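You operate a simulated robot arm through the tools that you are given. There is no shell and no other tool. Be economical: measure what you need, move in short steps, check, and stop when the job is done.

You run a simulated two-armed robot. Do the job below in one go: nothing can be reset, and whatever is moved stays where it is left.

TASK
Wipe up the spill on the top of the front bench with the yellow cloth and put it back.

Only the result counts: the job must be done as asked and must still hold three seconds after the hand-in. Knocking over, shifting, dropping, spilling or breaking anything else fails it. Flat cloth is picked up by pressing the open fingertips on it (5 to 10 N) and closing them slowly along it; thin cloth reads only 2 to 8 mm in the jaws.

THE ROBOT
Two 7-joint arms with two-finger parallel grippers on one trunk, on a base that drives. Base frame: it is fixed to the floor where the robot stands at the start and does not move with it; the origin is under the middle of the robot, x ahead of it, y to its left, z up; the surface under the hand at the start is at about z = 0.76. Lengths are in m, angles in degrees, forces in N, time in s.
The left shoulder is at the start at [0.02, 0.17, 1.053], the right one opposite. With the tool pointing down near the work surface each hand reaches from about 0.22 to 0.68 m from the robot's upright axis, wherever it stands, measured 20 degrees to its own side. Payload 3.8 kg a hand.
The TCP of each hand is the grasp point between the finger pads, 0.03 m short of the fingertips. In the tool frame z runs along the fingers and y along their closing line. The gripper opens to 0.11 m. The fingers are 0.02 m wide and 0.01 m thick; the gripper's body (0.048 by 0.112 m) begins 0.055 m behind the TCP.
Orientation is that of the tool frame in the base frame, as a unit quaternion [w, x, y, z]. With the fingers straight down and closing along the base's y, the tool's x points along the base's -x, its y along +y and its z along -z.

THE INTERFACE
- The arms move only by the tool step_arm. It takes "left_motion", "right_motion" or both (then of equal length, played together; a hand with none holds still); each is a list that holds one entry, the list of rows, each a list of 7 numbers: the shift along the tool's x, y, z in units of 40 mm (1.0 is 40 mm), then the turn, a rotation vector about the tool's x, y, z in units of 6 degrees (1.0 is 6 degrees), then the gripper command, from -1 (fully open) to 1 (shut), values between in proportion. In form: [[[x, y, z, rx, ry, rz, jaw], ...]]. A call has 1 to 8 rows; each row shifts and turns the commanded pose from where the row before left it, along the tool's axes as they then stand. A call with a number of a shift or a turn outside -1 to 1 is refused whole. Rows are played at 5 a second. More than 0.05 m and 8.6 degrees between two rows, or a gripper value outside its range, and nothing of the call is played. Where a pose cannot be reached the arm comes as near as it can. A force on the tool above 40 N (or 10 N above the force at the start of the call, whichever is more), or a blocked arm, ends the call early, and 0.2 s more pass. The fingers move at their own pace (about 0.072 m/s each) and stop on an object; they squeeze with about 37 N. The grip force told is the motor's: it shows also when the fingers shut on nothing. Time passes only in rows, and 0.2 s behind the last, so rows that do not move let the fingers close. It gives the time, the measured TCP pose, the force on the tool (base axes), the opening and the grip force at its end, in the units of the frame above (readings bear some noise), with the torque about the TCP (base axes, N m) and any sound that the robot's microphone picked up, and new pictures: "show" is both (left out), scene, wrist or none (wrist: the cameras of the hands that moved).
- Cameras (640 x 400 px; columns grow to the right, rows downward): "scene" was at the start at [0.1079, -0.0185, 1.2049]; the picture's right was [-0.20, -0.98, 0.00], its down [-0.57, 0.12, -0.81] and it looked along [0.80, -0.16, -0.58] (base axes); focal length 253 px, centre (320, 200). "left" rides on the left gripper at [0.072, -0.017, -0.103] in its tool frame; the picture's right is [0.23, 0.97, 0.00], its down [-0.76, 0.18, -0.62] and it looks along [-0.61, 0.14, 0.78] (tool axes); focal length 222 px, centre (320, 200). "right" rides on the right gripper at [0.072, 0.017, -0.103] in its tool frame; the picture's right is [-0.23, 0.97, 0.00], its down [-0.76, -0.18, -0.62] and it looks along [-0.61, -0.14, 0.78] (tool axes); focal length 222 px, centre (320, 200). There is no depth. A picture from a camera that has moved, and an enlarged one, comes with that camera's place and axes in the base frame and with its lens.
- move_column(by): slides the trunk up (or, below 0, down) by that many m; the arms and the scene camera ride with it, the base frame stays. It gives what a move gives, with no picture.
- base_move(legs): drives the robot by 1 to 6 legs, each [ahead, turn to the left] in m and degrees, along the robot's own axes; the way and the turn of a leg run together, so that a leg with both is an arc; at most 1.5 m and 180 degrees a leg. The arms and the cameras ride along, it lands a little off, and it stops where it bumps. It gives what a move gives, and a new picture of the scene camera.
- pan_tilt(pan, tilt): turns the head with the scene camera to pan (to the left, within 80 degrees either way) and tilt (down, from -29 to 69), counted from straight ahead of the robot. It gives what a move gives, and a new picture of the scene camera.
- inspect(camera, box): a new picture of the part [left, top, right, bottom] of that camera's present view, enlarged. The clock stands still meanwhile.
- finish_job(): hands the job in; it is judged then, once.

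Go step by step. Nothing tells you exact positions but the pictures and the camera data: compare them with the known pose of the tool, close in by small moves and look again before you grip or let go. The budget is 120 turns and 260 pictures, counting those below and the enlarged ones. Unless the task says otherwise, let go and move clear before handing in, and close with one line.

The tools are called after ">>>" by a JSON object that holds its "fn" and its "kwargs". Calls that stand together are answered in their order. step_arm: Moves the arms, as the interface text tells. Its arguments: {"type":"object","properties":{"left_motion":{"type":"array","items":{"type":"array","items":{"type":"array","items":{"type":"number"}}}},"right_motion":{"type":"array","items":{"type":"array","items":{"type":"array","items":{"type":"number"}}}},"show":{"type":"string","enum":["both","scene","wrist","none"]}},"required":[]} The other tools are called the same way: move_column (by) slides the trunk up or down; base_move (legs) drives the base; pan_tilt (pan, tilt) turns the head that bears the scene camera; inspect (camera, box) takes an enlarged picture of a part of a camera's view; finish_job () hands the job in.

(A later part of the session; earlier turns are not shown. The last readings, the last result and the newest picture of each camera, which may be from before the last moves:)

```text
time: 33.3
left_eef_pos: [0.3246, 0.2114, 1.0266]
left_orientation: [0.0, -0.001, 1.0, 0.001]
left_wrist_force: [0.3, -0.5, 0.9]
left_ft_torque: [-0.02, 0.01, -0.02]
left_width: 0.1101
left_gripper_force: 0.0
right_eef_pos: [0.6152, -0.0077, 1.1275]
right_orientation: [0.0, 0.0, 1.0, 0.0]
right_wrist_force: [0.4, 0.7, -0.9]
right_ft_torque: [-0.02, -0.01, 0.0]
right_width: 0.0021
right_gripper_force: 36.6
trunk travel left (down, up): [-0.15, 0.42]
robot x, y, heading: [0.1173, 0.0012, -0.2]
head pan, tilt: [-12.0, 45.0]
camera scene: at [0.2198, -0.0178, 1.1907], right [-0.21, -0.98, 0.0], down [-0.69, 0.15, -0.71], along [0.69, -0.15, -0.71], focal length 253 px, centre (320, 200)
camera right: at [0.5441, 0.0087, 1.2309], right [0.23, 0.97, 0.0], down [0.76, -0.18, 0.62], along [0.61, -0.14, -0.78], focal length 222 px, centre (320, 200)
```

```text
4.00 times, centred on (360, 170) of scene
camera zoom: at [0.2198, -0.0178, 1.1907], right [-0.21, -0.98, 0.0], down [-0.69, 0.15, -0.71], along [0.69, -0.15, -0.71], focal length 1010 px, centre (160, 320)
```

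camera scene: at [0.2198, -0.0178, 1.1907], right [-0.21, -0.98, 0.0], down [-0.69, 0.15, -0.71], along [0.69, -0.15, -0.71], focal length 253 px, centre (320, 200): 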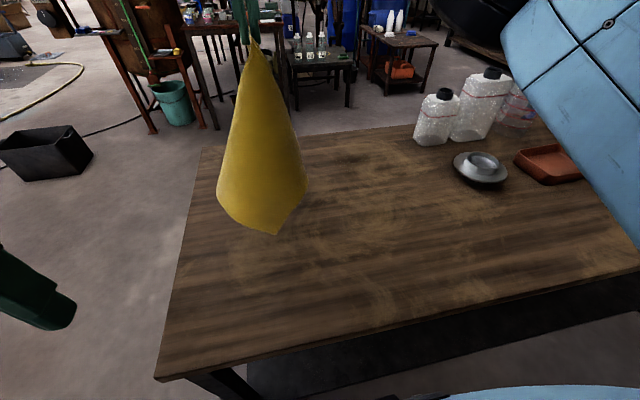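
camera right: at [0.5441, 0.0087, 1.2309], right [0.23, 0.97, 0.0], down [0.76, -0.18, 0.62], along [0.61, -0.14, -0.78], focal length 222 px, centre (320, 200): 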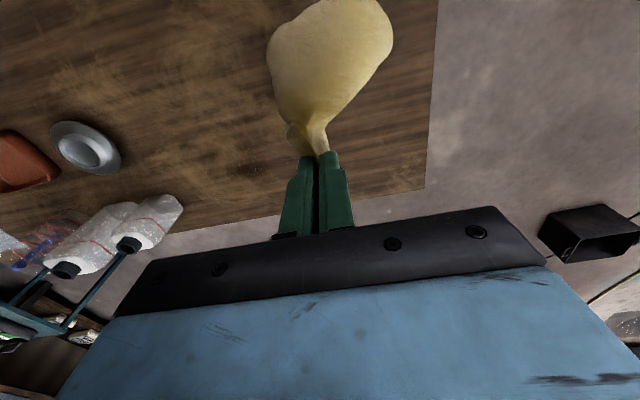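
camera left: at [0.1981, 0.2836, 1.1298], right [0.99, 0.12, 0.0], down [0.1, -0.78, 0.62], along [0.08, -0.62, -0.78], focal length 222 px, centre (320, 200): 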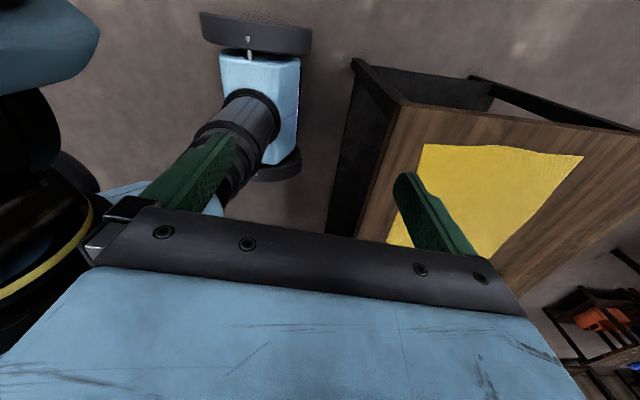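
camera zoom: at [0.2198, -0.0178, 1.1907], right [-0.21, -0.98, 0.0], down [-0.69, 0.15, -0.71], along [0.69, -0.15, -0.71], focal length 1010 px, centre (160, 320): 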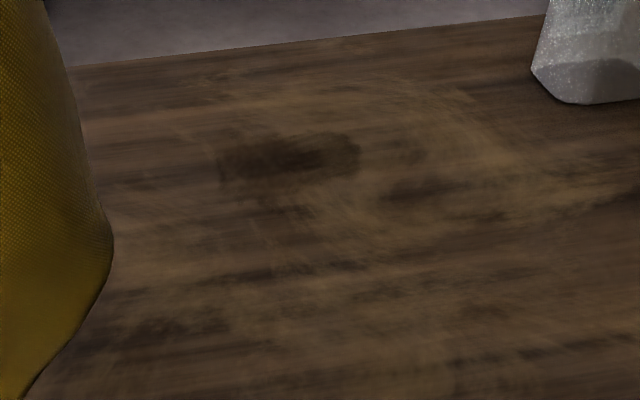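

Most of the spill is gone, but a faint smear remains at about x 0.75–0.81, y −0.18 to −0.295. I'll go back for denser strokes.

>>> {"fn": "step_arm", "kwargs": {"right_motion": [[[-0.36, -0.5, 0.94, 0, 0, 0, 1], [-0.36, -0.5, 0.94, 0, 0, 0, 1], [-0.36, -0.5, 0.94, 0, 0, 0, 1], [-0.36, -0.5, 0.94, 0, 0, 0, 1], [-0.36, -0.5, 0.94, 0, 0, 0, 1], [-0.36, -0.5, 0.94, 0, 0, 0, 1], [-0.36, -0.5, 0.94, 0, 0, 0, 1], [-0.36, -0.3, 0.7, 0, 0, 0, 1]]], "show": "none"}}

>>> {"fn": "step_arm", "kwargs": {"right_motion": [[[0, 0, 0, 0, -1, 0, 1], [0, 0, 0, 0, -1, 0, 1], [0, 0, 0, 0, -1, 0, 1]]]}}

```text
time: 35.1
left_eef_pos: [0.3257, 0.2106, 1.0265]
left_orientation: [0.001, 0.0, 1.0, 0.0]
left_wrist_force: [0.0, 0.7, 0.7]
left_ft_torque: [0.0, 0.02, 0.0]
left_width: 0.1105
left_gripper_force: 0.1
right_eef_pos: [0.733, -0.16, 0.8361]
right_orientation: [0.0, -0.001, 1.0, 0.0]
right_wrist_force: [0.3, 0.3, -0.3]
right_ft_torque: [-0.03, 0.01, 0.01]
right_width: 0.002
right_gripper_force: 37.3
trunk travel left (down, up): [-0.15, 0.42]
robot x, y, heading: [0.1174, -0.0003, -0.0]
head pan, tilt: [-12.0, 45.0]
```

```text
time: 35.9
left_eef_pos: [0.3249, 0.2107, 1.0272]
left_orientation: [-0.001, -0.001, 1.0, 0.0]
left_wrist_force: [0.3, -0.4, 0.0]
left_ft_torque: [0.01, 0.02, -0.02]
left_width: 0.1103
left_gripper_force: 0.0
right_eef_pos: [0.7322, -0.1605, 0.8353]
right_orientation: [0.157, 0.0, 0.988, 0.0]
right_wrist_force: [0.1, 0.2, 0.4]
right_ft_torque: [-0.02, 0.01, 0.02]
right_width: 0.002
right_gripper_force: 36.7
trunk travel left (down, up): [-0.15, 0.42]
robot x, y, heading: [0.1165, -0.0006, -0.0]
head pan, tilt: [-12.0, 45.0]
camera scene: at [0.2195, -0.0177, 1.1908], right [-0.21, -0.98, 0.0], down [-0.69, 0.15, -0.71], along [0.69, -0.15, -0.71], focal length 253 px, centre (320, 200)
camera right: at [0.6317, -0.1437, 0.912], right [0.22, 0.97, 0.07], down [0.53, -0.18, 0.83], along [0.82, -0.14, -0.55], focal length 222 px, centre (320, 200)
```

scene: 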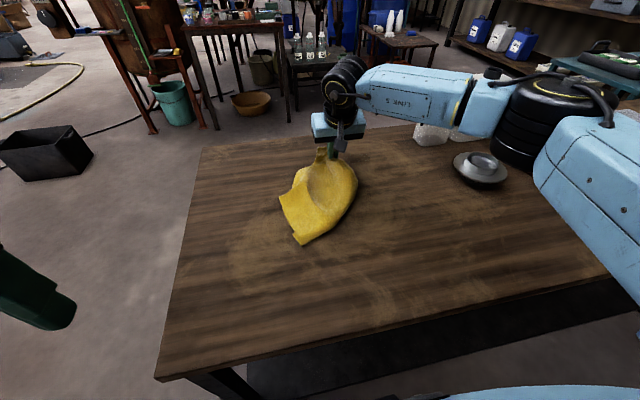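
right: 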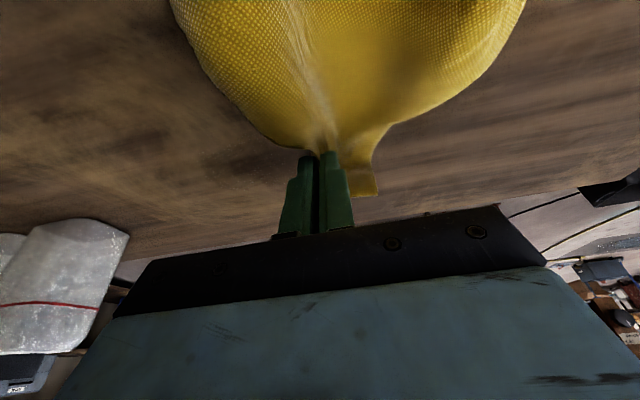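

Lowering and making dense strokes with a bit more force.

>>> {"fn": "step_arm", "kwargs": {"right_motion": [[[0.155, 0, 0.475, 0, 0, 0, 1], [0.155, 0, 0.495, 0, 0, 0, 1], [-0.3, 0, 0.1, 0, 0, 0, 1], [0, -0.6, 0, 0, 0, 0, 1], [0, -0.6, 0, 0, 0, 0, 1], [0, -0.6, 0, 0, 0, 0, 1], [0, -0.6, 0, 0, 0, 0, 1], [0, -0.6, 0, 0, 0, 0, 1]]], "show": "none"}}

>>> {"fn": "step_arm", "kwargs": {"right_motion": [[[0, -0.3, 0, 0, 0, 0, 1], [-0.4, 0, 0.13, 0, 0, 0, 1], [0, 0.6, 0, 0, 0, 0, 1], [0, 0.6, 0, 0, 0, 0, 1], [0, 0.6, 0, 0, 0, 0, 1], [0, 0.6, 0, 0, 0, 0, 1], [0, 0.6, 0, 0, 0, 0, 1], [-0.35, 0.2, 0.115, 0, 0, 0, 1]]], "show": "scene"}}

>>> {"fn": "step_arm", "kwargs": {"right_motion": [[[0, -0.6, 0, 0, 0, 0, 1], [0, -0.6, 0, 0, 0, 0, 1], [0, -0.6, 0, 0, 0, 0, 1], [0, -0.6, 0, 0, 0, 0, 1], [0, -0.6, 0, 0, 0, 0, 1], [-0.35, 0, 0.115, 0, 0, 0, 1], [0, 0.6, 0, 0, 0, 0, 1], [0, 0.6, 0, 0, 0, 0, 1]]], "show": "none"}}

>>> {"fn": "step_arm", "kwargs": {"right_motion": [[[0, 0.6, 0, 0, 0, 0, 1], [0, 0.6, 0, 0, 0, 0, 1], [0, 0.6, 0, 0, 0, 0, 1], [0.4, 0, -0.13, 0, 0, 0, 1], [0, -0.6, 0, 0, 0, 0, 1], [0, -0.6, 0, 0, 0, 0, 1], [0, -0.6, 0, 0, 0, 0, 1], [0, -0.6, 0, 0, 0, 0, 1]]], "show": "scene"}}

```text
time: 37.7
left_eef_pos: [0.3249, 0.2118, 1.0276]
left_orientation: [0.0, -0.001, 1.0, 0.0]
left_wrist_force: [0.6, -0.3, -0.1]
left_ft_torque: [0.04, -0.02, 0.01]
left_width: 0.1099
left_gripper_force: 0.0
right_eef_pos: [0.7462, -0.2806, 0.795]
right_orientation: [0.158, -0.001, 0.988, 0.0]
right_wrist_force: [0.8, 0.6, 0.9]
right_ft_torque: [-0.03, -0.01, 0.02]
right_width: 0.0021
right_gripper_force: 36.6
trunk travel left (down, up): [-0.15, 0.42]
robot x, y, heading: [0.1174, -0.0018, 0.4]
head pan, tilt: [-12.0, 45.0]
```

```text
time: 39.5
left_eef_pos: [0.3252, 0.2108, 1.0265]
left_orientation: [-0.001, -0.001, 1.0, 0.0]
left_wrist_force: [0.0, 0.1, -0.7]
left_ft_torque: [0.03, 0.01, 0.0]
left_width: 0.1102
left_gripper_force: 0.1
right_eef_pos: [0.7771, -0.1634, 0.7958]
right_orientation: [0.156, 0.0, 0.988, 0.0]
right_wrist_force: [-0.2, 0.0, 1.1]
right_ft_torque: [-0.02, 0.0, -0.05]
right_width: 0.0024
right_gripper_force: 36.9
trunk travel left (down, up): [-0.15, 0.42]
robot x, y, heading: [0.1136, -0.001, 0.1]
head pan, tilt: [-12.0, 45.0]
camera scene: at [0.2196, -0.0173, 1.1908], right [-0.21, -0.98, 0.0], down [-0.69, 0.15, -0.71], along [0.69, -0.15, -0.71], focal length 253 px, centre (320, 200)
```

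scene: 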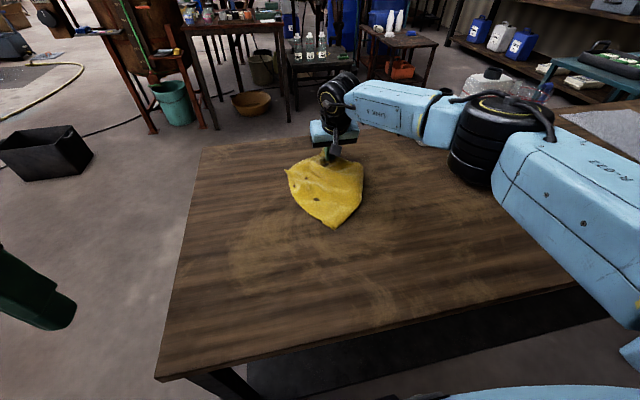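

```text
time: 41.3
left_eef_pos: [0.3239, 0.211, 1.0264]
left_orientation: [0.0, -0.001, 1.0, 0.0]
left_wrist_force: [0.2, -0.1, 0.0]
left_ft_torque: [0.0, 0.03, -0.06]
left_width: 0.1099
left_gripper_force: 0.1
right_eef_pos: [0.7913, -0.2346, 0.7957]
right_orientation: [0.156, -0.001, 0.988, 0.0]
right_wrist_force: [0.5, -0.8, -0.3]
right_ft_torque: [-0.02, 0.01, -0.02]
right_width: 0.002
right_gripper_force: 36.7
trunk travel left (down, up): [-0.15, 0.42]
robot x, y, heading: [0.1156, 0.003, -0.2]
head pan, tilt: [-12.0, 45.0]
```

```text
time: 43.1
left_eef_pos: [0.3248, 0.2115, 1.0264]
left_orientation: [0.0, -0.001, 1.0, 0.0]
left_wrist_force: [0.1, 0.4, -0.2]
left_ft_torque: [0.0, -0.01, 0.0]
left_width: 0.1101
left_gripper_force: 0.1
right_eef_pos: [0.7757, -0.2598, 0.795]
right_orientation: [0.158, 0.0, 0.988, -0.001]
right_wrist_force: [-1.0, 0.2, 2.9]
right_ft_torque: [-0.04, -0.02, -0.06]
right_width: 0.0022
right_gripper_force: 37.1
trunk travel left (down, up): [-0.15, 0.42]
robot x, y, heading: [0.1183, 0.0026, 0.3]
head pan, tilt: [-12.0, 45.0]
camera scene: at [0.2194, -0.0176, 1.1908], right [-0.21, -0.98, 0.0], down [-0.69, 0.15, -0.71], along [0.69, -0.15, -0.71], focal length 253 px, centre (320, 200)
```

scene: 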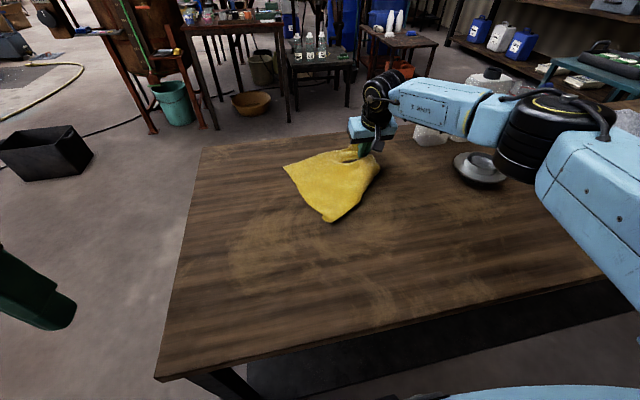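

Those strokes had almost no pressure (0–3 N). I'll press about 3 mm deeper and check the force before repeating.

>>> {"fn": "step_arm", "kwargs": {"right_motion": [[[0.02, 0, 0.06, 0, 0, 0, 1], [0.01, 0, 0.03, 0, 0, 0, 1], [0, 0, 0, 0, 0, 0, 1]]], "show": "none"}}

```text
time: 43.9
left_eef_pos: [0.3237, 0.2111, 1.0276]
left_orientation: [0.0, -0.001, 1.0, -0.001]
left_wrist_force: [0.3, -0.8, -0.5]
left_ft_torque: [-0.02, 0.0, -0.04]
left_width: 0.1098
left_gripper_force: 0.1
right_eef_pos: [0.775, -0.2606, 0.7939]
right_orientation: [0.159, 0.0, 0.987, 0.0]
right_wrist_force: [0.4, -1.8, 18.4]
right_ft_torque: [-0.06, 0.07, 0.01]
right_width: 0.0022
right_gripper_force: 37.1
trunk travel left (down, up): [-0.15, 0.42]
robot x, y, heading: [0.1172, -0.0053, 0.2]
head pan, tilt: [-12.0, 45.0]
```

18 N now. Raster over the whole patch.

>>> {"fn": "step_arm", "kwargs": {"right_motion": [[[0, -0.5, 0, 0, 0, 0, 1], [0, -0.5, 0, 0, 0, 0, 1], [0.43, 0, -0.14, 0, 0, 0, 1], [0, 0.65, 0, 0, 0, 0, 1], [0, 0.65, 0, 0, 0, 0, 1], [0, 0.65, 0, 0, 0, 0, 1], [0, 0.65, 0, 0, 0, 0, 1], [0, 0.65, 0, 0, 0, 0, 1]]], "show": "none"}}

>>> {"fn": "step_arm", "kwargs": {"right_motion": [[[-0.35, 0, 0.114, 0, 0, 0, 1], [0, -0.65, 0, 0, 0, 0, 1], [0, -0.65, 0, 0, 0, 0, 1], [0, -0.65, 0, 0, 0, 0, 1], [0, -0.65, 0, 0, 0, 0, 1], [0, -0.65, 0, 0, 0, 0, 1], [-0.35, 0, 0.114, 0, 0, 0, 1], [0, 0.65, 0, 0, 0, 0, 1]]], "show": "none"}}

>>> {"fn": "step_arm", "kwargs": {"right_motion": [[[0, 0.65, 0, 0, 0, 0, 1], [0, 0.65, 0, 0, 0, 0, 1], [0, 0.65, 0, 0, 0, 0, 1], [0, 0.65, 0, 0, 0, 0, 1], [-0.35, 0, 0.114, 0, 0, 0, 1], [0, -0.65, 0, 0, 0, 0, 1], [0, -0.65, 0, 0, 0, 0, 1], [0, -0.65, 0, 0, 0, 0, 1]]], "show": "scene"}}

```text
time: 45.7
left_eef_pos: [0.3237, 0.2113, 1.0267]
left_orientation: [0.001, -0.001, 1.0, -0.001]
left_wrist_force: [0.0, -0.1, -0.2]
left_ft_torque: [0.01, -0.01, 0.02]
left_width: 0.11
left_gripper_force: 0.1
right_eef_pos: [0.7555, -0.1698, 0.7935]
right_orientation: [0.159, 0.001, 0.987, 0.001]
right_wrist_force: [-1.2, -8.0, 24.1]
right_ft_torque: [-0.33, 0.14, 0.04]
right_width: 0.0022
right_gripper_force: 37.1
trunk travel left (down, up): [-0.15, 0.42]
robot x, y, heading: [0.1174, 0.0026, 0.1]
head pan, tilt: [-12.0, 45.0]
```

```text
time: 47.5
left_eef_pos: [0.3245, 0.2119, 1.028]
left_orientation: [0.001, 0.0, 1.0, 0.0]
left_wrist_force: [1.1, 1.2, 0.6]
left_ft_torque: [-0.04, 0.0, -0.01]
left_width: 0.1101
left_gripper_force: 0.1
right_eef_pos: [0.7872, -0.2765, 0.793]
right_orientation: [0.159, 0.001, 0.987, -0.001]
right_wrist_force: [0.9, -8.7, 19.8]
right_ft_torque: [-0.35, 0.02, 0.01]
right_width: 0.0022
right_gripper_force: 36.4
trunk travel left (down, up): [-0.15, 0.42]
robot x, y, heading: [0.1186, -0.0023, -0.1]
head pan, tilt: [-12.0, 45.0]
```

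```text
time: 49.3
left_eef_pos: [0.3235, 0.2122, 1.0268]
left_orientation: [0.001, -0.001, 1.0, -0.001]
left_wrist_force: [-0.7, -2.0, 0.1]
left_ft_torque: [0.0, 0.0, 0.02]
left_width: 0.11
left_gripper_force: 0.1
right_eef_pos: [0.8007, -0.2461, 0.7932]
right_orientation: [0.159, 0.0, 0.987, 0.001]
right_wrist_force: [1.3, 7.9, 20.4]
right_ft_torque: [0.25, 0.06, -0.02]
right_width: 0.002
right_gripper_force: 36.7
trunk travel left (down, up): [-0.15, 0.42]
robot x, y, heading: [0.119, -0.0008, 0.1]
head pan, tilt: [-12.0, 45.0]
camera scene: at [0.2177, -0.0163, 1.191], right [-0.21, -0.98, 0.0], down [-0.69, 0.15, -0.71], along [0.69, -0.15, -0.71], focal length 253 px, centre (320, 200)
```

scene: 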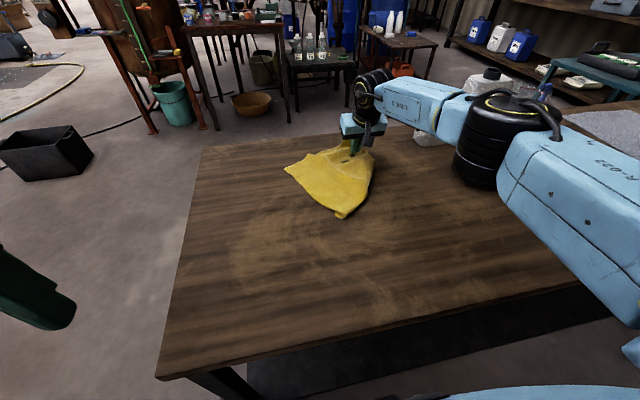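

Now I lift again and check both the spill and the strainer.

>>> {"fn": "step_arm", "kwargs": {"right_motion": [[[-0.27, 0, -0.83, 0, 0, 0, 1], [-0.27, 0, -0.83, 0, 0, 0, 1], [-0.2, 0, -0.83, 0, 0.5, 0, 1], [-0.2, 0, -0.83, 0, 0.5, 0, 1], [0, 0.3, -0.83, 0, 0.5, 0, 1], [0, 0.6, -0.8, 0, 0.5, 0, 1], [0.3, 0.7, -0.6, 0, 0.5, 0, 1], [0.4, 0.8, -0.5, 0, 0.5, 0, 1]]], "show": "none"}}

>>> {"fn": "step_arm", "kwargs": {"right_motion": [[[0.5, 0.7, -0.5, 0, 0, 0, 1], [0.5, 0.7, -0.5, 0, 0, 0, 1], [0.5, 0.7, -0.5, 0, 0, 0, 1], [0.5, 0.7, -0.2, 0, 0, 0, 1], [0.5, 0.7, 0, 0, 0, 0, 1], [0, 0, 0, 0, 0, 0, 1]]]}}

>>> {"fn": "inspect", "kwargs": {"camera": "scene", "box": [280, 120, 440, 220]}}

```text
time: 51.1
left_eef_pos: [0.3253, 0.2113, 1.0259]
left_orientation: [0.0, -0.001, 1.0, 0.0]
left_wrist_force: [-0.5, 0.3, 0.3]
left_ft_torque: [0.01, 0.0, 0.02]
left_width: 0.1103
left_gripper_force: 0.1
right_eef_pos: [0.7268, -0.1503, 1.0446]
right_orientation: [-0.001, -0.001, 1.0, 0.0]
right_wrist_force: [0.3, -0.3, -0.1]
right_ft_torque: [0.02, 0.01, 0.01]
right_width: 0.0022
right_gripper_force: 36.6
right hand out of reach, approached as far as the arm can: row 5, 6, 7
trunk travel left (down, up): [-0.15, 0.42]
robot x, y, heading: [0.1197, 0.0007, -0.0]
head pan, tilt: [-12.0, 45.0]
```

```text
time: 52.5
left_eef_pos: [0.3257, 0.2109, 1.0267]
left_orientation: [0.001, -0.002, 1.0, 0.001]
left_wrist_force: [0.4, 0.9, -0.7]
left_ft_torque: [-0.02, 0.02, -0.01]
left_width: 0.1099
left_gripper_force: 0.1
right_eef_pos: [0.63, -0.0113, 1.1127]
right_orientation: [0.0, 0.0, 1.0, -0.001]
right_wrist_force: [0.7, 0.2, -0.2]
right_ft_torque: [0.02, 0.0, 0.04]
right_width: 0.0021
right_gripper_force: 36.6
trunk travel left (down, up): [-0.15, 0.42]
robot x, y, heading: [0.1165, 0.0013, -0.1]
head pan, tilt: [-12.0, 45.0]
camera scene: at [0.2197, -0.0177, 1.1907], right [-0.21, -0.98, 0.0], down [-0.69, 0.15, -0.71], along [0.69, -0.15, -0.71], focal length 253 px, centre (320, 200)
camera right: at [0.5574, 0.0056, 1.2159], right [0.23, 0.97, 0.0], down [0.76, -0.18, 0.62], along [0.61, -0.14, -0.78], focal length 222 px, centre (320, 200)
```

scene: 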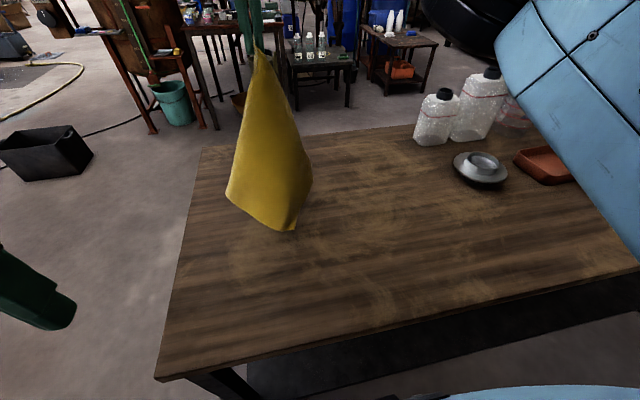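
right: 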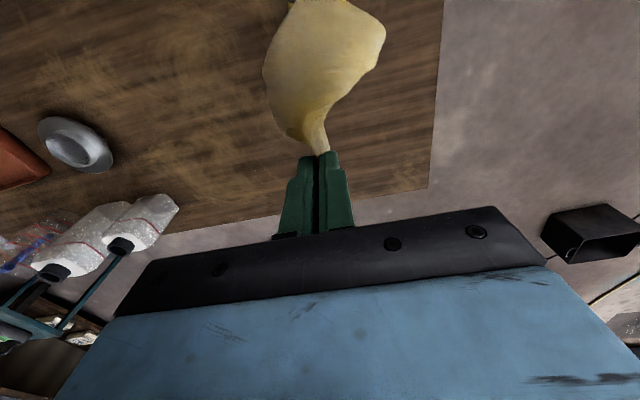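

```text
4.00 times, centred on (360, 170) of scene
camera zoom: at [0.2197, -0.0177, 1.1907], right [-0.21, -0.98, 0.0], down [-0.69, 0.15, -0.71], along [0.69, -0.15, -0.71], focal length 1010 px, centre (160, 320)
```

zoom: 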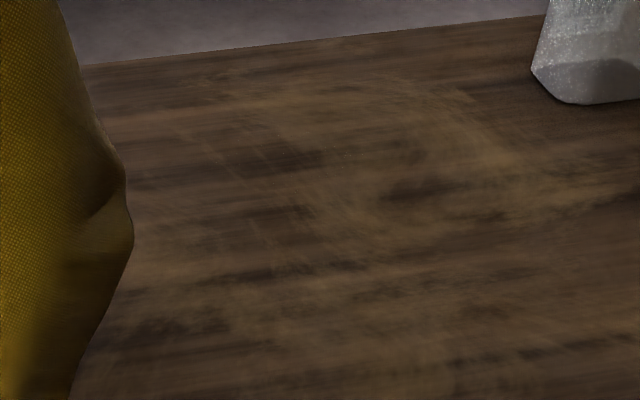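

The spill looks gone and nothing else has moved. I'll zoom closer to make sure no film is left.

>>> {"fn": "inspect", "kwargs": {"camera": "scene", "box": [320, 140, 384, 180]}}

>>> {"fn": "inspect", "kwargs": {"camera": "right", "box": [120, 60, 300, 220]}}

```text
10.00 times, centred on (352, 160) of scene
camera zoom: at [0.2197, -0.0177, 1.1907], right [-0.21, -0.98, 0.0], down [-0.69, 0.15, -0.71], along [0.69, -0.15, -0.71], focal length 2526 px, centre (0, 600)
```

zoom: 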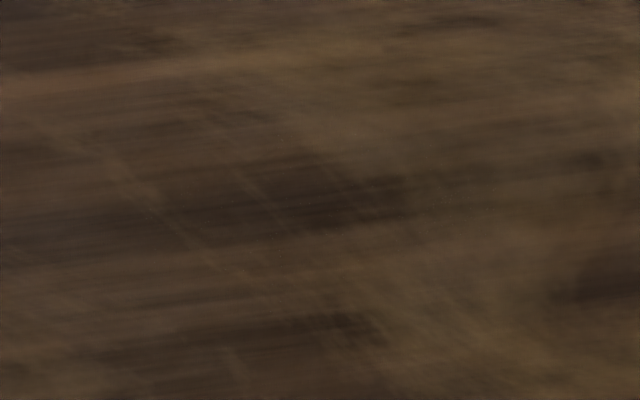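

```text
2.50 times, centred on (210, 140) of right
camera zoom: at [0.5574, 0.0056, 1.2159], right [0.23, 0.97, 0.0], down [0.76, -0.18, 0.62], along [0.61, -0.14, -0.78], focal length 555 px, centre (595, 350)
```

zoom: 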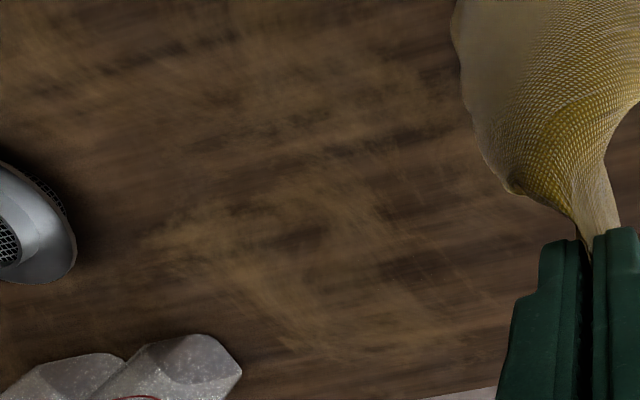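

What's left looks like wood grain, but one dark streak lies right where the spill was. I'll make one more pressed pass to be safe.

>>> {"fn": "step_arm", "kwargs": {"right_motion": [[[-0.31, -0.47, 0.866, 0, 0, 0, 1], [-0.31, -0.47, 0.866, 0, 0, 0, 1], [-0.31, -0.47, 0.866, 0, 0, 0, 1], [-0.31, -0.47, 0.866, 0, 0, 0, 1], [-0.31, -0.47, 0.866, 0, 0, 0, 1], [-0.31, -0.47, 0.866, 0, 0, 0, 1], [-0.31, -0.47, 0.866, 0, 0, 0, 1], [-0.31, -0.47, 0.866, 0, 0, 0, 1]]], "show": "none"}}

>>> {"fn": "step_arm", "kwargs": {"right_motion": [[[0, 0, 0, 0, -1, 0, 1], [0, 0, 0, 0, -1, 0, 1], [0, 0, 0, 0, -1, 0, 1], [0.155, 0, 0.475, 0, 0, 0, 1], [0.14, 0, 0.43, 0, 0, 0, 1], [0, 0, 0, 0, 0, 0, 1]]], "show": "none"}}

```text
time: 54.3
left_eef_pos: [0.3243, 0.2114, 1.0266]
left_orientation: [0.0, 0.0, 1.0, 0.0]
left_wrist_force: [0.5, 0.1, 0.1]
left_ft_torque: [0.04, 0.01, 0.0]
left_width: 0.1102
left_gripper_force: 0.2
right_eef_pos: [0.7302, -0.1625, 0.8359]
right_orientation: [0.0, -0.001, 1.0, -0.001]
right_wrist_force: [0.0, -0.4, 0.0]
right_ft_torque: [0.03, 0.02, -0.01]
right_width: 0.002
right_gripper_force: 37.2
trunk travel left (down, up): [-0.15, 0.42]
robot x, y, heading: [0.1163, -0.0007, 0.0]
head pan, tilt: [-12.0, 45.0]
```

```text
time: 55.7
left_eef_pos: [0.3256, 0.2108, 1.027]
left_orientation: [0.0, -0.001, 1.0, 0.0]
left_wrist_force: [-0.7, 0.0, 0.2]
left_ft_torque: [-0.03, -0.01, -0.02]
left_width: 0.11
left_gripper_force: 0.0
right_eef_pos: [0.7292, -0.1594, 0.7981]
right_orientation: [0.157, 0.0, 0.988, 0.0]
right_wrist_force: [0.2, -0.1, 0.2]
right_ft_torque: [0.0, 0.02, -0.01]
right_width: 0.0023
right_gripper_force: 37.0
trunk travel left (down, up): [-0.15, 0.42]
robot x, y, heading: [0.1161, -0.0037, 0.1]
head pan, tilt: [-12.0, 45.0]
```

>>> {"fn": "step_arm", "kwargs": {"right_motion": [[[-0.4, 0, 0.13, 0, 0, 0, 1], [0.046, 0, 0.15, 0, 0, 0, 1], [0, -0.65, 0, 0, 0, 0, 1], [0, -0.65, 0, 0, 0, 0, 1], [0, -0.65, 0, 0, 0, 0, 1], [0, -0.65, 0, 0, 0, 0, 1], [0, -0.65, 0, 0, 0, 0, 1], [0, -0.2, 0, 0, 0, 0, 1]]], "show": "none"}}

>>> {"fn": "step_arm", "kwargs": {"right_motion": [[[-0.3, 0, 0.1, 0, 0, 0, 1], [0, 0.65, 0, 0, 0, 0, 1], [0, 0.65, 0, 0, 0, 0, 1], [0, 0.65, 0, 0, 0, 0, 1], [0, 0.65, 0, 0, 0, 0, 1], [0, 0.65, 0, 0, 0, 0, 1], [-0.3, 0, 0.1, 0, 0, 0, 1], [0, -0.65, 0, 0, 0, 0, 1]]], "show": "none"}}

>>> {"fn": "step_arm", "kwargs": {"right_motion": [[[0, -0.65, 0, 0, 0, 0, 1], [0, -0.65, 0, 0, 0, 0, 1], [0, -0.65, 0, 0, 0, 0, 1], [0, -0.65, 0, 0, 0, 0, 1], [-0.3, 0, 0.1, 0, 0, 0, 1], [0, 0.65, 0, 0, 0, 0, 1], [0, 0.65, 0, 0, 0, 0, 1], [0, 0.65, 0, 0, 0, 0, 1]]], "show": "none"}}

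>>> {"fn": "step_arm", "kwargs": {"right_motion": [[[0, 0.65, 0, 0, 0, 0, 1], [0, 0.65, 0, 0, 0, 0, 1], [0, 0, -0.5, 0, 0, 0, 1], [-0.2, 0, -0.83, 0, 0.5, 0, 1], [-0.1, 0, -0.83, 0, 0.5, 0, 1], [0, 0.3, -0.83, 0, 0.5, 0, 1], [0.2, 0.5, -0.8, 0, 0.5, 0, 1], [0.3, 0.6, -0.6, 0, 0.5, 0, 1]]], "show": "none"}}

>>> {"fn": "step_arm", "kwargs": {"right_motion": [[[0.4, 0.6, -0.6, 0, 0.5, 0, 1], [0.5, 0.7, -0.5, 0, 0, 0, 1], [0.5, 0.7, -0.5, 0, 0, 0, 1], [0.5, 0.7, -0.4, 0, 0, 0, 1], [0.5, 0.7, -0.4, 0, 0, 0, 1], [0, 0, 0, 0, 0, 0, 1]]], "show": "scene"}}

>>> {"fn": "inspect", "kwargs": {"camera": "scene", "box": [280, 120, 440, 220]}}

```text
time: 57.5
left_eef_pos: [0.3227, 0.2121, 1.0262]
left_orientation: [0.0, -0.001, 1.0, 0.0]
left_wrist_force: [0.2, -0.3, 0.0]
left_ft_torque: [0.03, -0.03, -0.01]
left_width: 0.1099
left_gripper_force: 0.1
right_eef_pos: [0.7453, -0.2969, 0.795]
right_orientation: [0.159, -0.001, 0.987, 0.0]
right_wrist_force: [0.2, 8.9, 20.6]
right_ft_torque: [0.27, 0.11, -0.04]
right_width: 0.0023
right_gripper_force: 37.5
trunk travel left (down, up): [-0.15, 0.42]
robot x, y, heading: [0.1206, 0.0028, -0.2]
head pan, tilt: [-12.0, 45.0]
```

```text
time: 59.3
left_eef_pos: [0.323, 0.2119, 1.0285]
left_orientation: [0.001, 0.0, 1.0, 0.0]
left_wrist_force: [0.5, -0.1, -0.2]
left_ft_torque: [0.02, 0.03, 0.01]
left_width: 0.1101
left_gripper_force: 0.0
right_eef_pos: [0.771, -0.1909, 0.7934]
right_orientation: [0.16, -0.002, 0.987, 0.002]
right_wrist_force: [1.5, 8.2, 22.3]
right_ft_torque: [0.31, 0.05, -0.02]
right_width: 0.0018
right_gripper_force: 37.1
trunk travel left (down, up): [-0.15, 0.42]
robot x, y, heading: [0.1203, 0.0016, 0.1]
head pan, tilt: [-12.0, 45.0]
```

```text
time: 61.1
left_eef_pos: [0.323, 0.2106, 1.0265]
left_orientation: [0.001, -0.001, 1.0, 0.0]
left_wrist_force: [0.6, 0.3, -0.2]
left_ft_torque: [-0.02, -0.02, 0.0]
left_width: 0.1102
left_gripper_force: 0.1
right_eef_pos: [0.7829, -0.222, 0.793]
right_orientation: [0.159, 0.0, 0.987, -0.001]
right_wrist_force: [-1.2, -8.8, 22.6]
right_ft_torque: [-0.35, 0.08, 0.03]
right_width: 0.002
right_gripper_force: 36.9
trunk travel left (down, up): [-0.15, 0.42]
robot x, y, heading: [0.1165, -0.0007, 0.3]
head pan, tilt: [-12.0, 45.0]
```

```text
time: 62.9
left_eef_pos: [0.325, 0.2122, 1.0265]
left_orientation: [0.0, -0.001, 1.0, 0.0]
left_wrist_force: [-0.4, 0.0, -0.3]
left_ft_torque: [0.03, -0.01, 0.05]
left_width: 0.11
left_gripper_force: 0.0
right_eef_pos: [0.7361, -0.114, 0.9624]
right_orientation: [0.026, -0.001, 1.0, 0.0]
right_wrist_force: [-0.9, 0.3, -0.5]
right_ft_torque: [0.0, 0.01, -0.02]
right_width: 0.0024
right_gripper_force: 36.7
trunk travel left (down, up): [-0.15, 0.42]
robot x, y, heading: [0.117, -0.0005, -0.0]
head pan, tilt: [-12.0, 45.0]
```

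```text
time: 64.3
left_eef_pos: [0.3253, 0.2109, 1.0279]
left_orientation: [0.0, 0.0, 1.0, 0.0]
left_wrist_force: [0.1, 0.2, 0.8]
left_ft_torque: [0.01, 0.01, 0.01]
left_width: 0.11
left_gripper_force: 0.1
right_eef_pos: [0.6392, 0.0242, 1.0585]
right_orientation: [0.0, 0.0, 1.0, 0.0]
right_wrist_force: [-0.9, 0.4, -0.6]
right_ft_torque: [0.01, 0.0, 0.0]
right_width: 0.002
right_gripper_force: 36.6
trunk travel left (down, up): [-0.15, 0.42]
robot x, y, heading: [0.1159, 0.0025, 0.2]
head pan, tilt: [-12.0, 45.0]
camera scene: at [0.2198, -0.0177, 1.1907], right [-0.21, -0.98, 0.0], down [-0.69, 0.15, -0.71], along [0.69, -0.15, -0.71], focal length 253 px, centre (320, 200)
```

scene: 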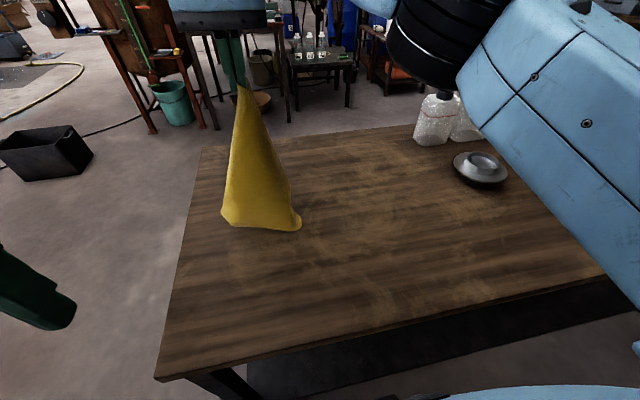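

```text
4.00 times, centred on (360, 170) of scene
camera zoom: at [0.2198, -0.0177, 1.1907], right [-0.21, -0.98, 0.0], down [-0.69, 0.15, -0.71], along [0.69, -0.15, -0.71], focal length 1010 px, centre (160, 320)
```

zoom: 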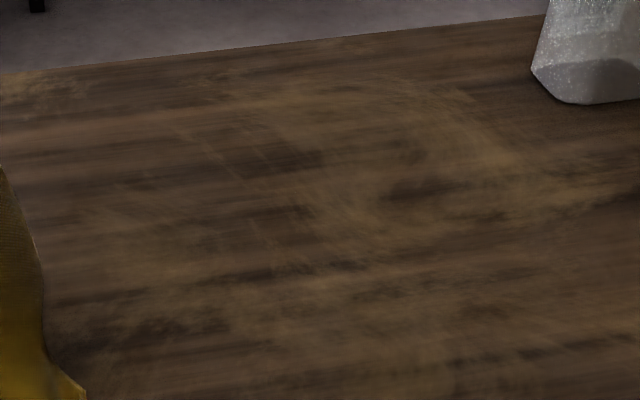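

The streak hasn't changed, so it's wood grain and the spill is gone. To put the cloth back, I'll raise the hand, reverse the base to its start, and move the left hand out of the way.

>>> {"fn": "step_arm", "kwargs": {"right_motion": [[[0, 0, -0.6, 0, 0, 0, 1], [0, 0, -0.6, 0, 0, 0, 1], [0, 0, -0.6, 0, 0, 0, 1], [0, 0, -0.4, 0, 0, 0, 1], [0, 0, 0, 0, 0, 0, 1]]], "left_motion": [[[0, 1, 0, 0, 0, 0, -1], [0, 1, 0, 0, 0, 0, -1], [0, 1, 0, 0, 0, 0, -1], [0, 1, 0, 0, 0, 0, -1], [0, 1, 0, 0, 0, 0, -1]]], "show": "none"}}

>>> {"fn": "base_move", "kwargs": {"legs": [[-0.12, 0]]}}

```text
time: 65.5
left_eef_pos: [0.3243, 0.4103, 1.0258]
left_orientation: [0.0, -0.001, 1.0, 0.001]
left_wrist_force: [0.7, 0.6, -0.3]
left_ft_torque: [-0.01, -0.02, 0.0]
left_width: 0.11
left_gripper_force: 0.2
right_eef_pos: [0.6317, 0.0228, 1.1396]
right_orientation: [0.001, 0.0, 1.0, -0.001]
right_wrist_force: [0.1, 0.2, -0.5]
right_ft_torque: [-0.01, -0.04, -0.03]
right_width: 0.0022
right_gripper_force: 37.4
right hand out of reach, approached as far as the arm can: row 4
trunk travel left (down, up): [-0.15, 0.42]
robot x, y, heading: [0.1198, 0.0008, 0.0]
head pan, tilt: [-12.0, 45.0]
```

```text
time: 66.8
left_eef_pos: [0.2034, 0.41, 1.0264]
left_orientation: [0.0, 0.0, 1.0, 0.0]
left_wrist_force: [-0.5, -0.6, 0.3]
left_ft_torque: [0.01, 0.0, -0.03]
left_width: 0.1101
left_gripper_force: 0.0
right_eef_pos: [0.5121, 0.0207, 1.139]
right_orientation: [0.0, 0.001, 1.0, 0.0]
right_wrist_force: [-1.0, -0.1, 0.0]
right_ft_torque: [0.05, -0.03, 0.01]
right_width: 0.0021
right_gripper_force: 37.4
trunk travel left (down, up): [-0.15, 0.42]
robot x, y, heading: [-0.0042, 0.0019, -0.3]
head pan, tilt: [-12.0, 45.0]
camera scene: at [0.0991, -0.0177, 1.1909], right [-0.21, -0.98, 0.0], down [-0.69, 0.15, -0.71], along [0.69, -0.15, -0.71], focal length 253 px, centre (320, 200)
```

scene: 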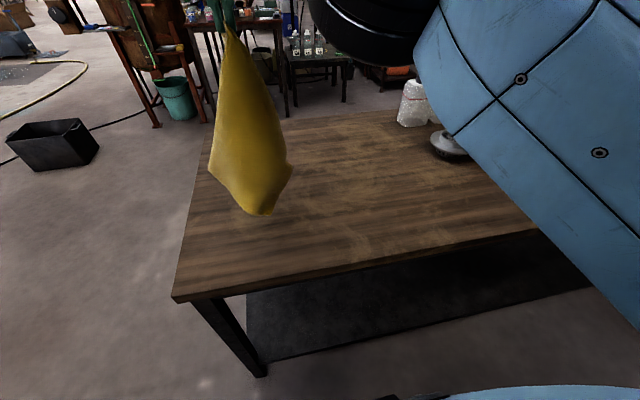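

Now I move the hand above the home corner (≈0.43, 0.12), so the hanging corner lands there first.

>>> {"fn": "step_arm", "kwargs": {"right_motion": [[[0.44, 0.62, 0, 0, 0, 0, 1], [0.44, 0.62, 0, 0, 0, 0, 1], [0.44, 0.62, 0, 0, 0, 0, 1], [0.44, 0.62, 0, 0, 0, 0, 1], [0, 0, 0, 0, 0, 0, 1], [0, 0, 0, 0, 0, 0, 1]]]}}

```text
time: 68.2
left_eef_pos: [0.2047, 0.4099, 1.0257]
left_orientation: [0.0, 0.0, 1.0, 0.0]
left_wrist_force: [0.2, 0.7, 0.7]
left_ft_torque: [0.0, -0.01, -0.01]
left_width: 0.1099
left_gripper_force: 0.0
right_eef_pos: [0.5062, 0.0306, 1.1399]
right_orientation: [0.001, 0.0, 1.0, 0.0]
right_wrist_force: [-0.7, 0.0, -0.7]
right_ft_torque: [0.01, 0.0, 0.02]
right_width: 0.002
right_gripper_force: 36.7
right hand out of reach, approached as far as the arm can: row 1, 2, 3, 4
trunk travel left (down, up): [-0.15, 0.42]
robot x, y, heading: [-0.0002, -0.0001, 0.2]
head pan, tilt: [-12.0, 45.0]
camera scene: at [0.1001, -0.0177, 1.1908], right [-0.21, -0.98, 0.0], down [-0.69, 0.15, -0.71], along [0.69, -0.15, -0.71], focal length 253 px, centre (320, 200)
camera right: at [0.4354, 0.0466, 1.2424], right [0.23, 0.97, 0.0], down [0.76, -0.18, 0.62], along [0.61, -0.14, -0.78], focal length 222 px, centre (320, 200)
```

scene: 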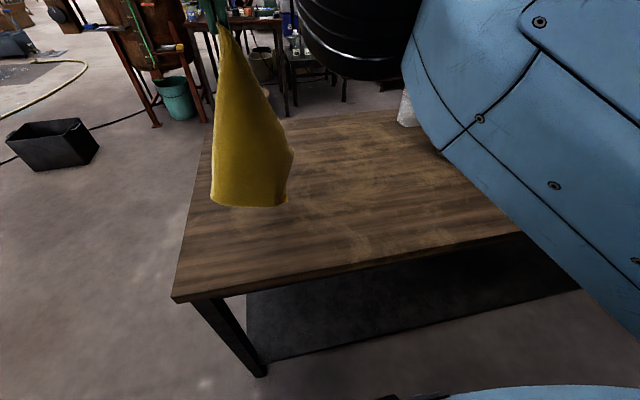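
right: 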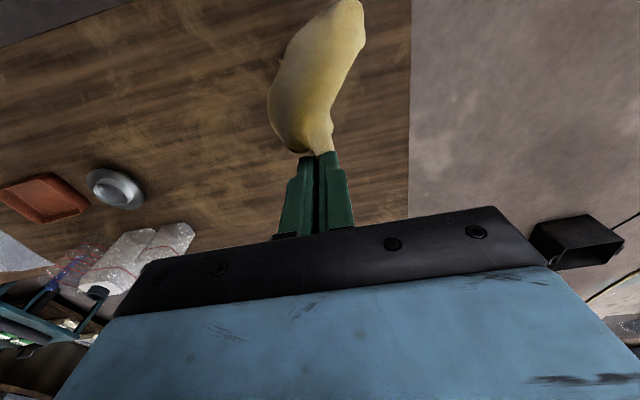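

The arm can't reach that far across, so I'll swing the base instead: a small turn left and slightly back.

>>> {"fn": "base_move", "kwargs": {"legs": [[-0.05, 0], [0, 13]]}}

```text
time: 69.9
left_eef_pos: [0.0574, 0.4456, 1.0262]
left_orientation: [-0.001, -0.115, 0.993, 0.0]
left_wrist_force: [0.0, 0.0, 0.9]
left_ft_torque: [0.0, -0.01, 0.04]
left_width: 0.1097
left_gripper_force: 0.1
right_eef_pos: [0.4363, 0.1454, 1.1392]
right_orientation: [0.001, -0.114, 0.994, -0.001]
right_wrist_force: [0.5, 0.0, -0.2]
right_ft_torque: [0.0, -0.01, -0.01]
right_width: 0.0022
right_gripper_force: 36.9
trunk travel left (down, up): [-0.15, 0.42]
robot x, y, heading: [-0.0515, -0.001, 13.1]
head pan, tilt: [-12.0, 45.0]
camera scene: at [0.0508, 0.0058, 1.1909], right [0.02, -1.0, 0.0], down [-0.71, -0.01, -0.71], along [0.71, 0.01, -0.71], focal length 253 px, centre (320, 200)
```

scene: 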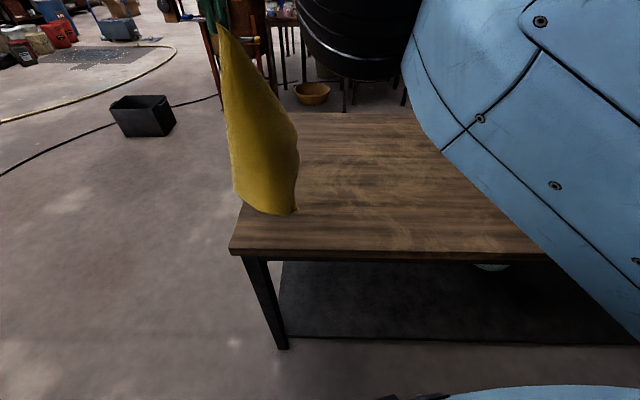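

The bottom of the cloth is just above the home area. I'll lay it down along an arc toward its original right-far grip point.

>>> {"fn": "step_arm", "kwargs": {"right_motion": [[[0, 0, 0.6, 0, 0, 0, 1], [-0.528, -0.957, 0.072, 0, 0, 0, 1], [-0.519, -0.942, 0.214, 0, 0, 0, 1], [-0.501, -0.909, 0.352, 0, 0, 0, 1], [-0.474, -0.86, 0.485, 0, 0, 0, 1], [-0.44, -0.798, 0.608, 0, 0, 0, 1], [-0.398, -0.721, 0.723, 0, 0, 0, 1]]]}}

```text
time: 71.5
left_eef_pos: [0.057, 0.445, 1.0256]
left_orientation: [-0.001, -0.114, 0.993, 0.0]
left_wrist_force: [0.3, -0.2, -0.1]
left_ft_torque: [0.01, 0.01, -0.01]
left_width: 0.1102
left_gripper_force: 0.1
right_eef_pos: [0.595, -0.0416, 1.0248]
right_orientation: [0.0, -0.114, 0.993, 0.001]
right_wrist_force: [-0.1, 0.4, -0.1]
right_ft_torque: [-0.01, 0.02, -0.01]
right_width: 0.002
right_gripper_force: 37.2
right hand out of reach, approached as far as the arm can: row 1, 3, 5, 7
trunk travel left (down, up): [-0.15, 0.42]
robot x, y, heading: [-0.0565, -0.0011, 12.9]
head pan, tilt: [-12.0, 45.0]
camera scene: at [0.0515, 0.0057, 1.1908], right [0.02, -1.0, 0.0], down [-0.71, -0.01, -0.71], along [0.71, 0.01, -0.71], focal length 253 px, centre (320, 200)
camera right: at [0.5209, -0.043, 1.1281], right [0.0, 1.0, 0.0], down [0.78, 0.0, 0.62], along [0.62, 0.0, -0.78], focal length 222 px, centre (320, 200)
```

scene: 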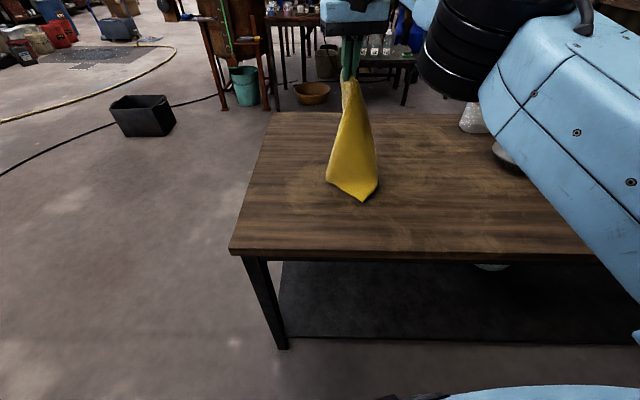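
right: 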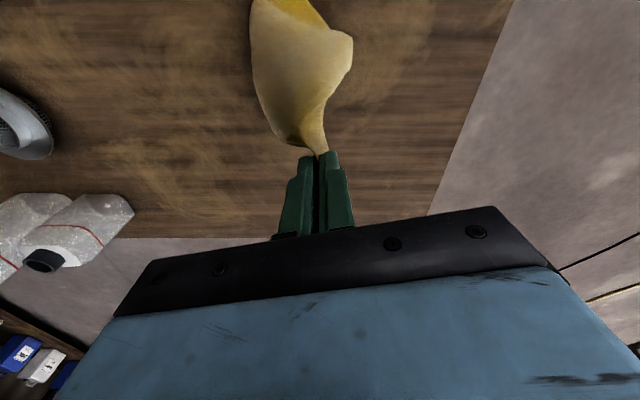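

The cloth swung along because it wasn't anchored. I'll go back over the home corner, lower a good part of the cloth onto the bench there, and then draw it out flat.

>>> {"fn": "step_arm", "kwargs": {"right_motion": [[[0.46, 0.88, -0.4, 0, 0, 0, 1], [0.46, 0.88, -0.4, 0, 0, 0, 1], [0.46, 0.88, -0.4, 0, 0, 0, 1], [0.46, 0.88, -0.4, 0, 0, 0, 1], [0.46, 0.88, -0.4, 0, 0, 0, 1], [0.46, 0.88, -0.4, 0, 0, 0, 1], [0, 0, 0, 0, 0, 0, 1], [0, 0, 0, 0, 0, 0, 1]]], "show": "none"}}

>>> {"fn": "base_move", "kwargs": {"legs": [[-0.04, 0], [0, 5]]}}

```text
time: 73.3
left_eef_pos: [0.0568, 0.4459, 1.0256]
left_orientation: [0.0, -0.115, 0.993, -0.001]
left_wrist_force: [0.4, 0.1, 0.2]
left_ft_torque: [0.0, -0.04, -0.01]
left_width: 0.1102
left_gripper_force: 0.1
right_eef_pos: [0.4413, 0.1387, 1.1205]
right_orientation: [0.001, -0.114, 0.994, 0.0]
right_wrist_force: [0.2, 0.4, -0.2]
right_ft_torque: [0.03, -0.02, -0.06]
right_width: 0.0022
right_gripper_force: 37.0
trunk travel left (down, up): [-0.15, 0.42]
robot x, y, heading: [-0.0522, 0.0012, 13.2]
head pan, tilt: [-12.0, 45.0]
```

```text
time: 74.7
left_eef_pos: [-0.0192, 0.4454, 1.0267]
left_orientation: [0.0, -0.157, 0.988, 0.0]
left_wrist_force: [0.2, 0.2, 0.9]
left_ft_torque: [0.0, 0.01, -0.01]
left_width: 0.1101
left_gripper_force: 0.2
right_eef_pos: [0.3875, 0.1712, 1.1198]
right_orientation: [0.001, -0.157, 0.988, 0.0]
right_wrist_force: [-0.5, 0.4, -1.0]
right_ft_torque: [0.01, -0.02, -0.02]
right_width: 0.0021
right_gripper_force: 36.7
trunk travel left (down, up): [-0.15, 0.42]
robot x, y, heading: [-0.0933, -0.0075, 18.2]
head pan, tilt: [-12.0, 45.0]
camera scene: at [0.0111, 0.0054, 1.1908], right [0.1, -0.99, 0.0], down [-0.7, -0.07, -0.71], along [0.7, 0.07, -0.71], focal length 253 px, centre (320, 200)
```

scene: 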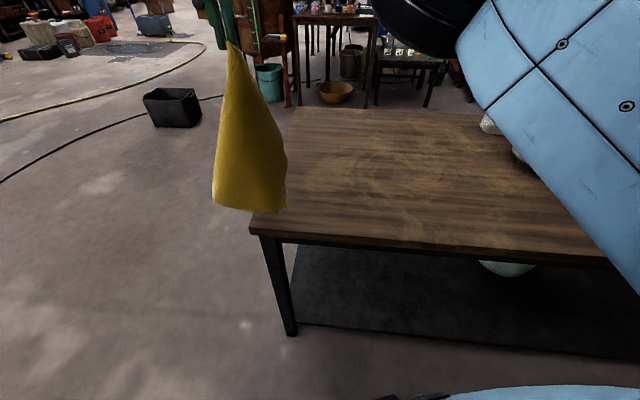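

Lowering here so the tail of the cloth rests on the bench corner.

>>> {"fn": "step_arm", "kwargs": {"right_motion": [[[0, 0, 1, 0, 0, 0, 1], [0, 0, 1, 0, 0, 0, 1], [0, 0, 1, 0, 0, 0, 1], [0, 0, 1, 0, 0, 0, 1], [0, 0, 1, 0, 0, 0, 1], [0, 0, 1, 0, 0, 0, 1], [0, 0, 0.7, 0, 0, 0, 1]]], "show": "scene"}}

```text
time: 76.3
left_eef_pos: [-0.02, 0.4436, 1.0264]
left_orientation: [0.0, -0.157, 0.988, 0.0]
left_wrist_force: [-0.1, 0.3, -0.7]
left_ft_torque: [0.02, 0.03, 0.01]
left_width: 0.11
left_gripper_force: 0.1
right_eef_pos: [0.39, 0.1714, 0.8507]
right_orientation: [0.001, -0.157, 0.988, 0.0]
right_wrist_force: [-0.5, 0.7, 0.1]
right_ft_torque: [-0.01, -0.01, -0.04]
right_width: 0.002
right_gripper_force: 36.8
trunk travel left (down, up): [-0.15, 0.42]
robot x, y, heading: [-0.0891, -0.0078, 18.0]
head pan, tilt: [-12.0, 45.0]
camera scene: at [0.0117, 0.0051, 1.1908], right [0.1, -0.99, 0.0], down [-0.7, -0.07, -0.71], along [0.7, 0.07, -0.71], focal length 253 px, centre (320, 200)
```

scene: 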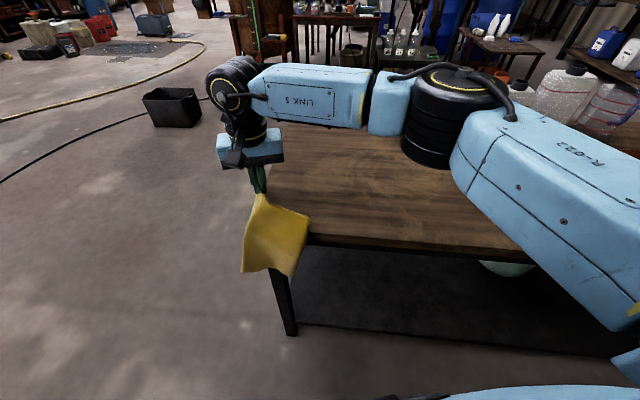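

The tail drapes over the bench corner. Now I draw the cloth along the table toward its home grip point (0.65, −0.09).

>>> {"fn": "step_arm", "kwargs": {"right_motion": [[[-0.5, -1, 0.1, 0, 0, 0, 1], [-0.5, -1, 0.1, 0, 0, 0, 1], [-0.5, -1, 0.1, 0, 0, 0, 1], [-0.5, -1, 0.1, 0, 0, 0, 1], [-0.5, -1, 0.1, 0, 0, 0, 1], [-0.5, -1, 0.1, 0, 0, 0, 1]]], "show": "scene"}}

```text
time: 77.7
left_eef_pos: [-0.0207, 0.4447, 1.0263]
left_orientation: [0.0, -0.156, 0.988, -0.001]
left_wrist_force: [0.5, 0.5, -0.8]
left_ft_torque: [0.0, 0.01, 0.01]
left_width: 0.11
left_gripper_force: 0.1
right_eef_pos: [0.5763, -0.0189, 0.8286]
right_orientation: [0.001, -0.157, 0.988, 0.0]
right_wrist_force: [-0.3, -0.6, 1.2]
right_ft_torque: [-0.01, 0.04, -0.03]
right_width: 0.0025
right_gripper_force: 36.5
trunk travel left (down, up): [-0.15, 0.42]
robot x, y, heading: [-0.0934, -0.0098, 17.9]
head pan, tilt: [-12.0, 45.0]
camera scene: at [0.0118, 0.0051, 1.1907], right [0.1, -0.99, 0.0], down [-0.7, -0.07, -0.71], along [0.7, 0.07, -0.71], focal length 253 px, centre (320, 200)
```

scene: 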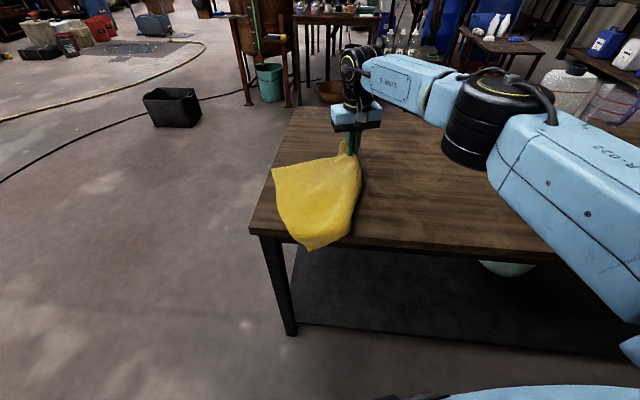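

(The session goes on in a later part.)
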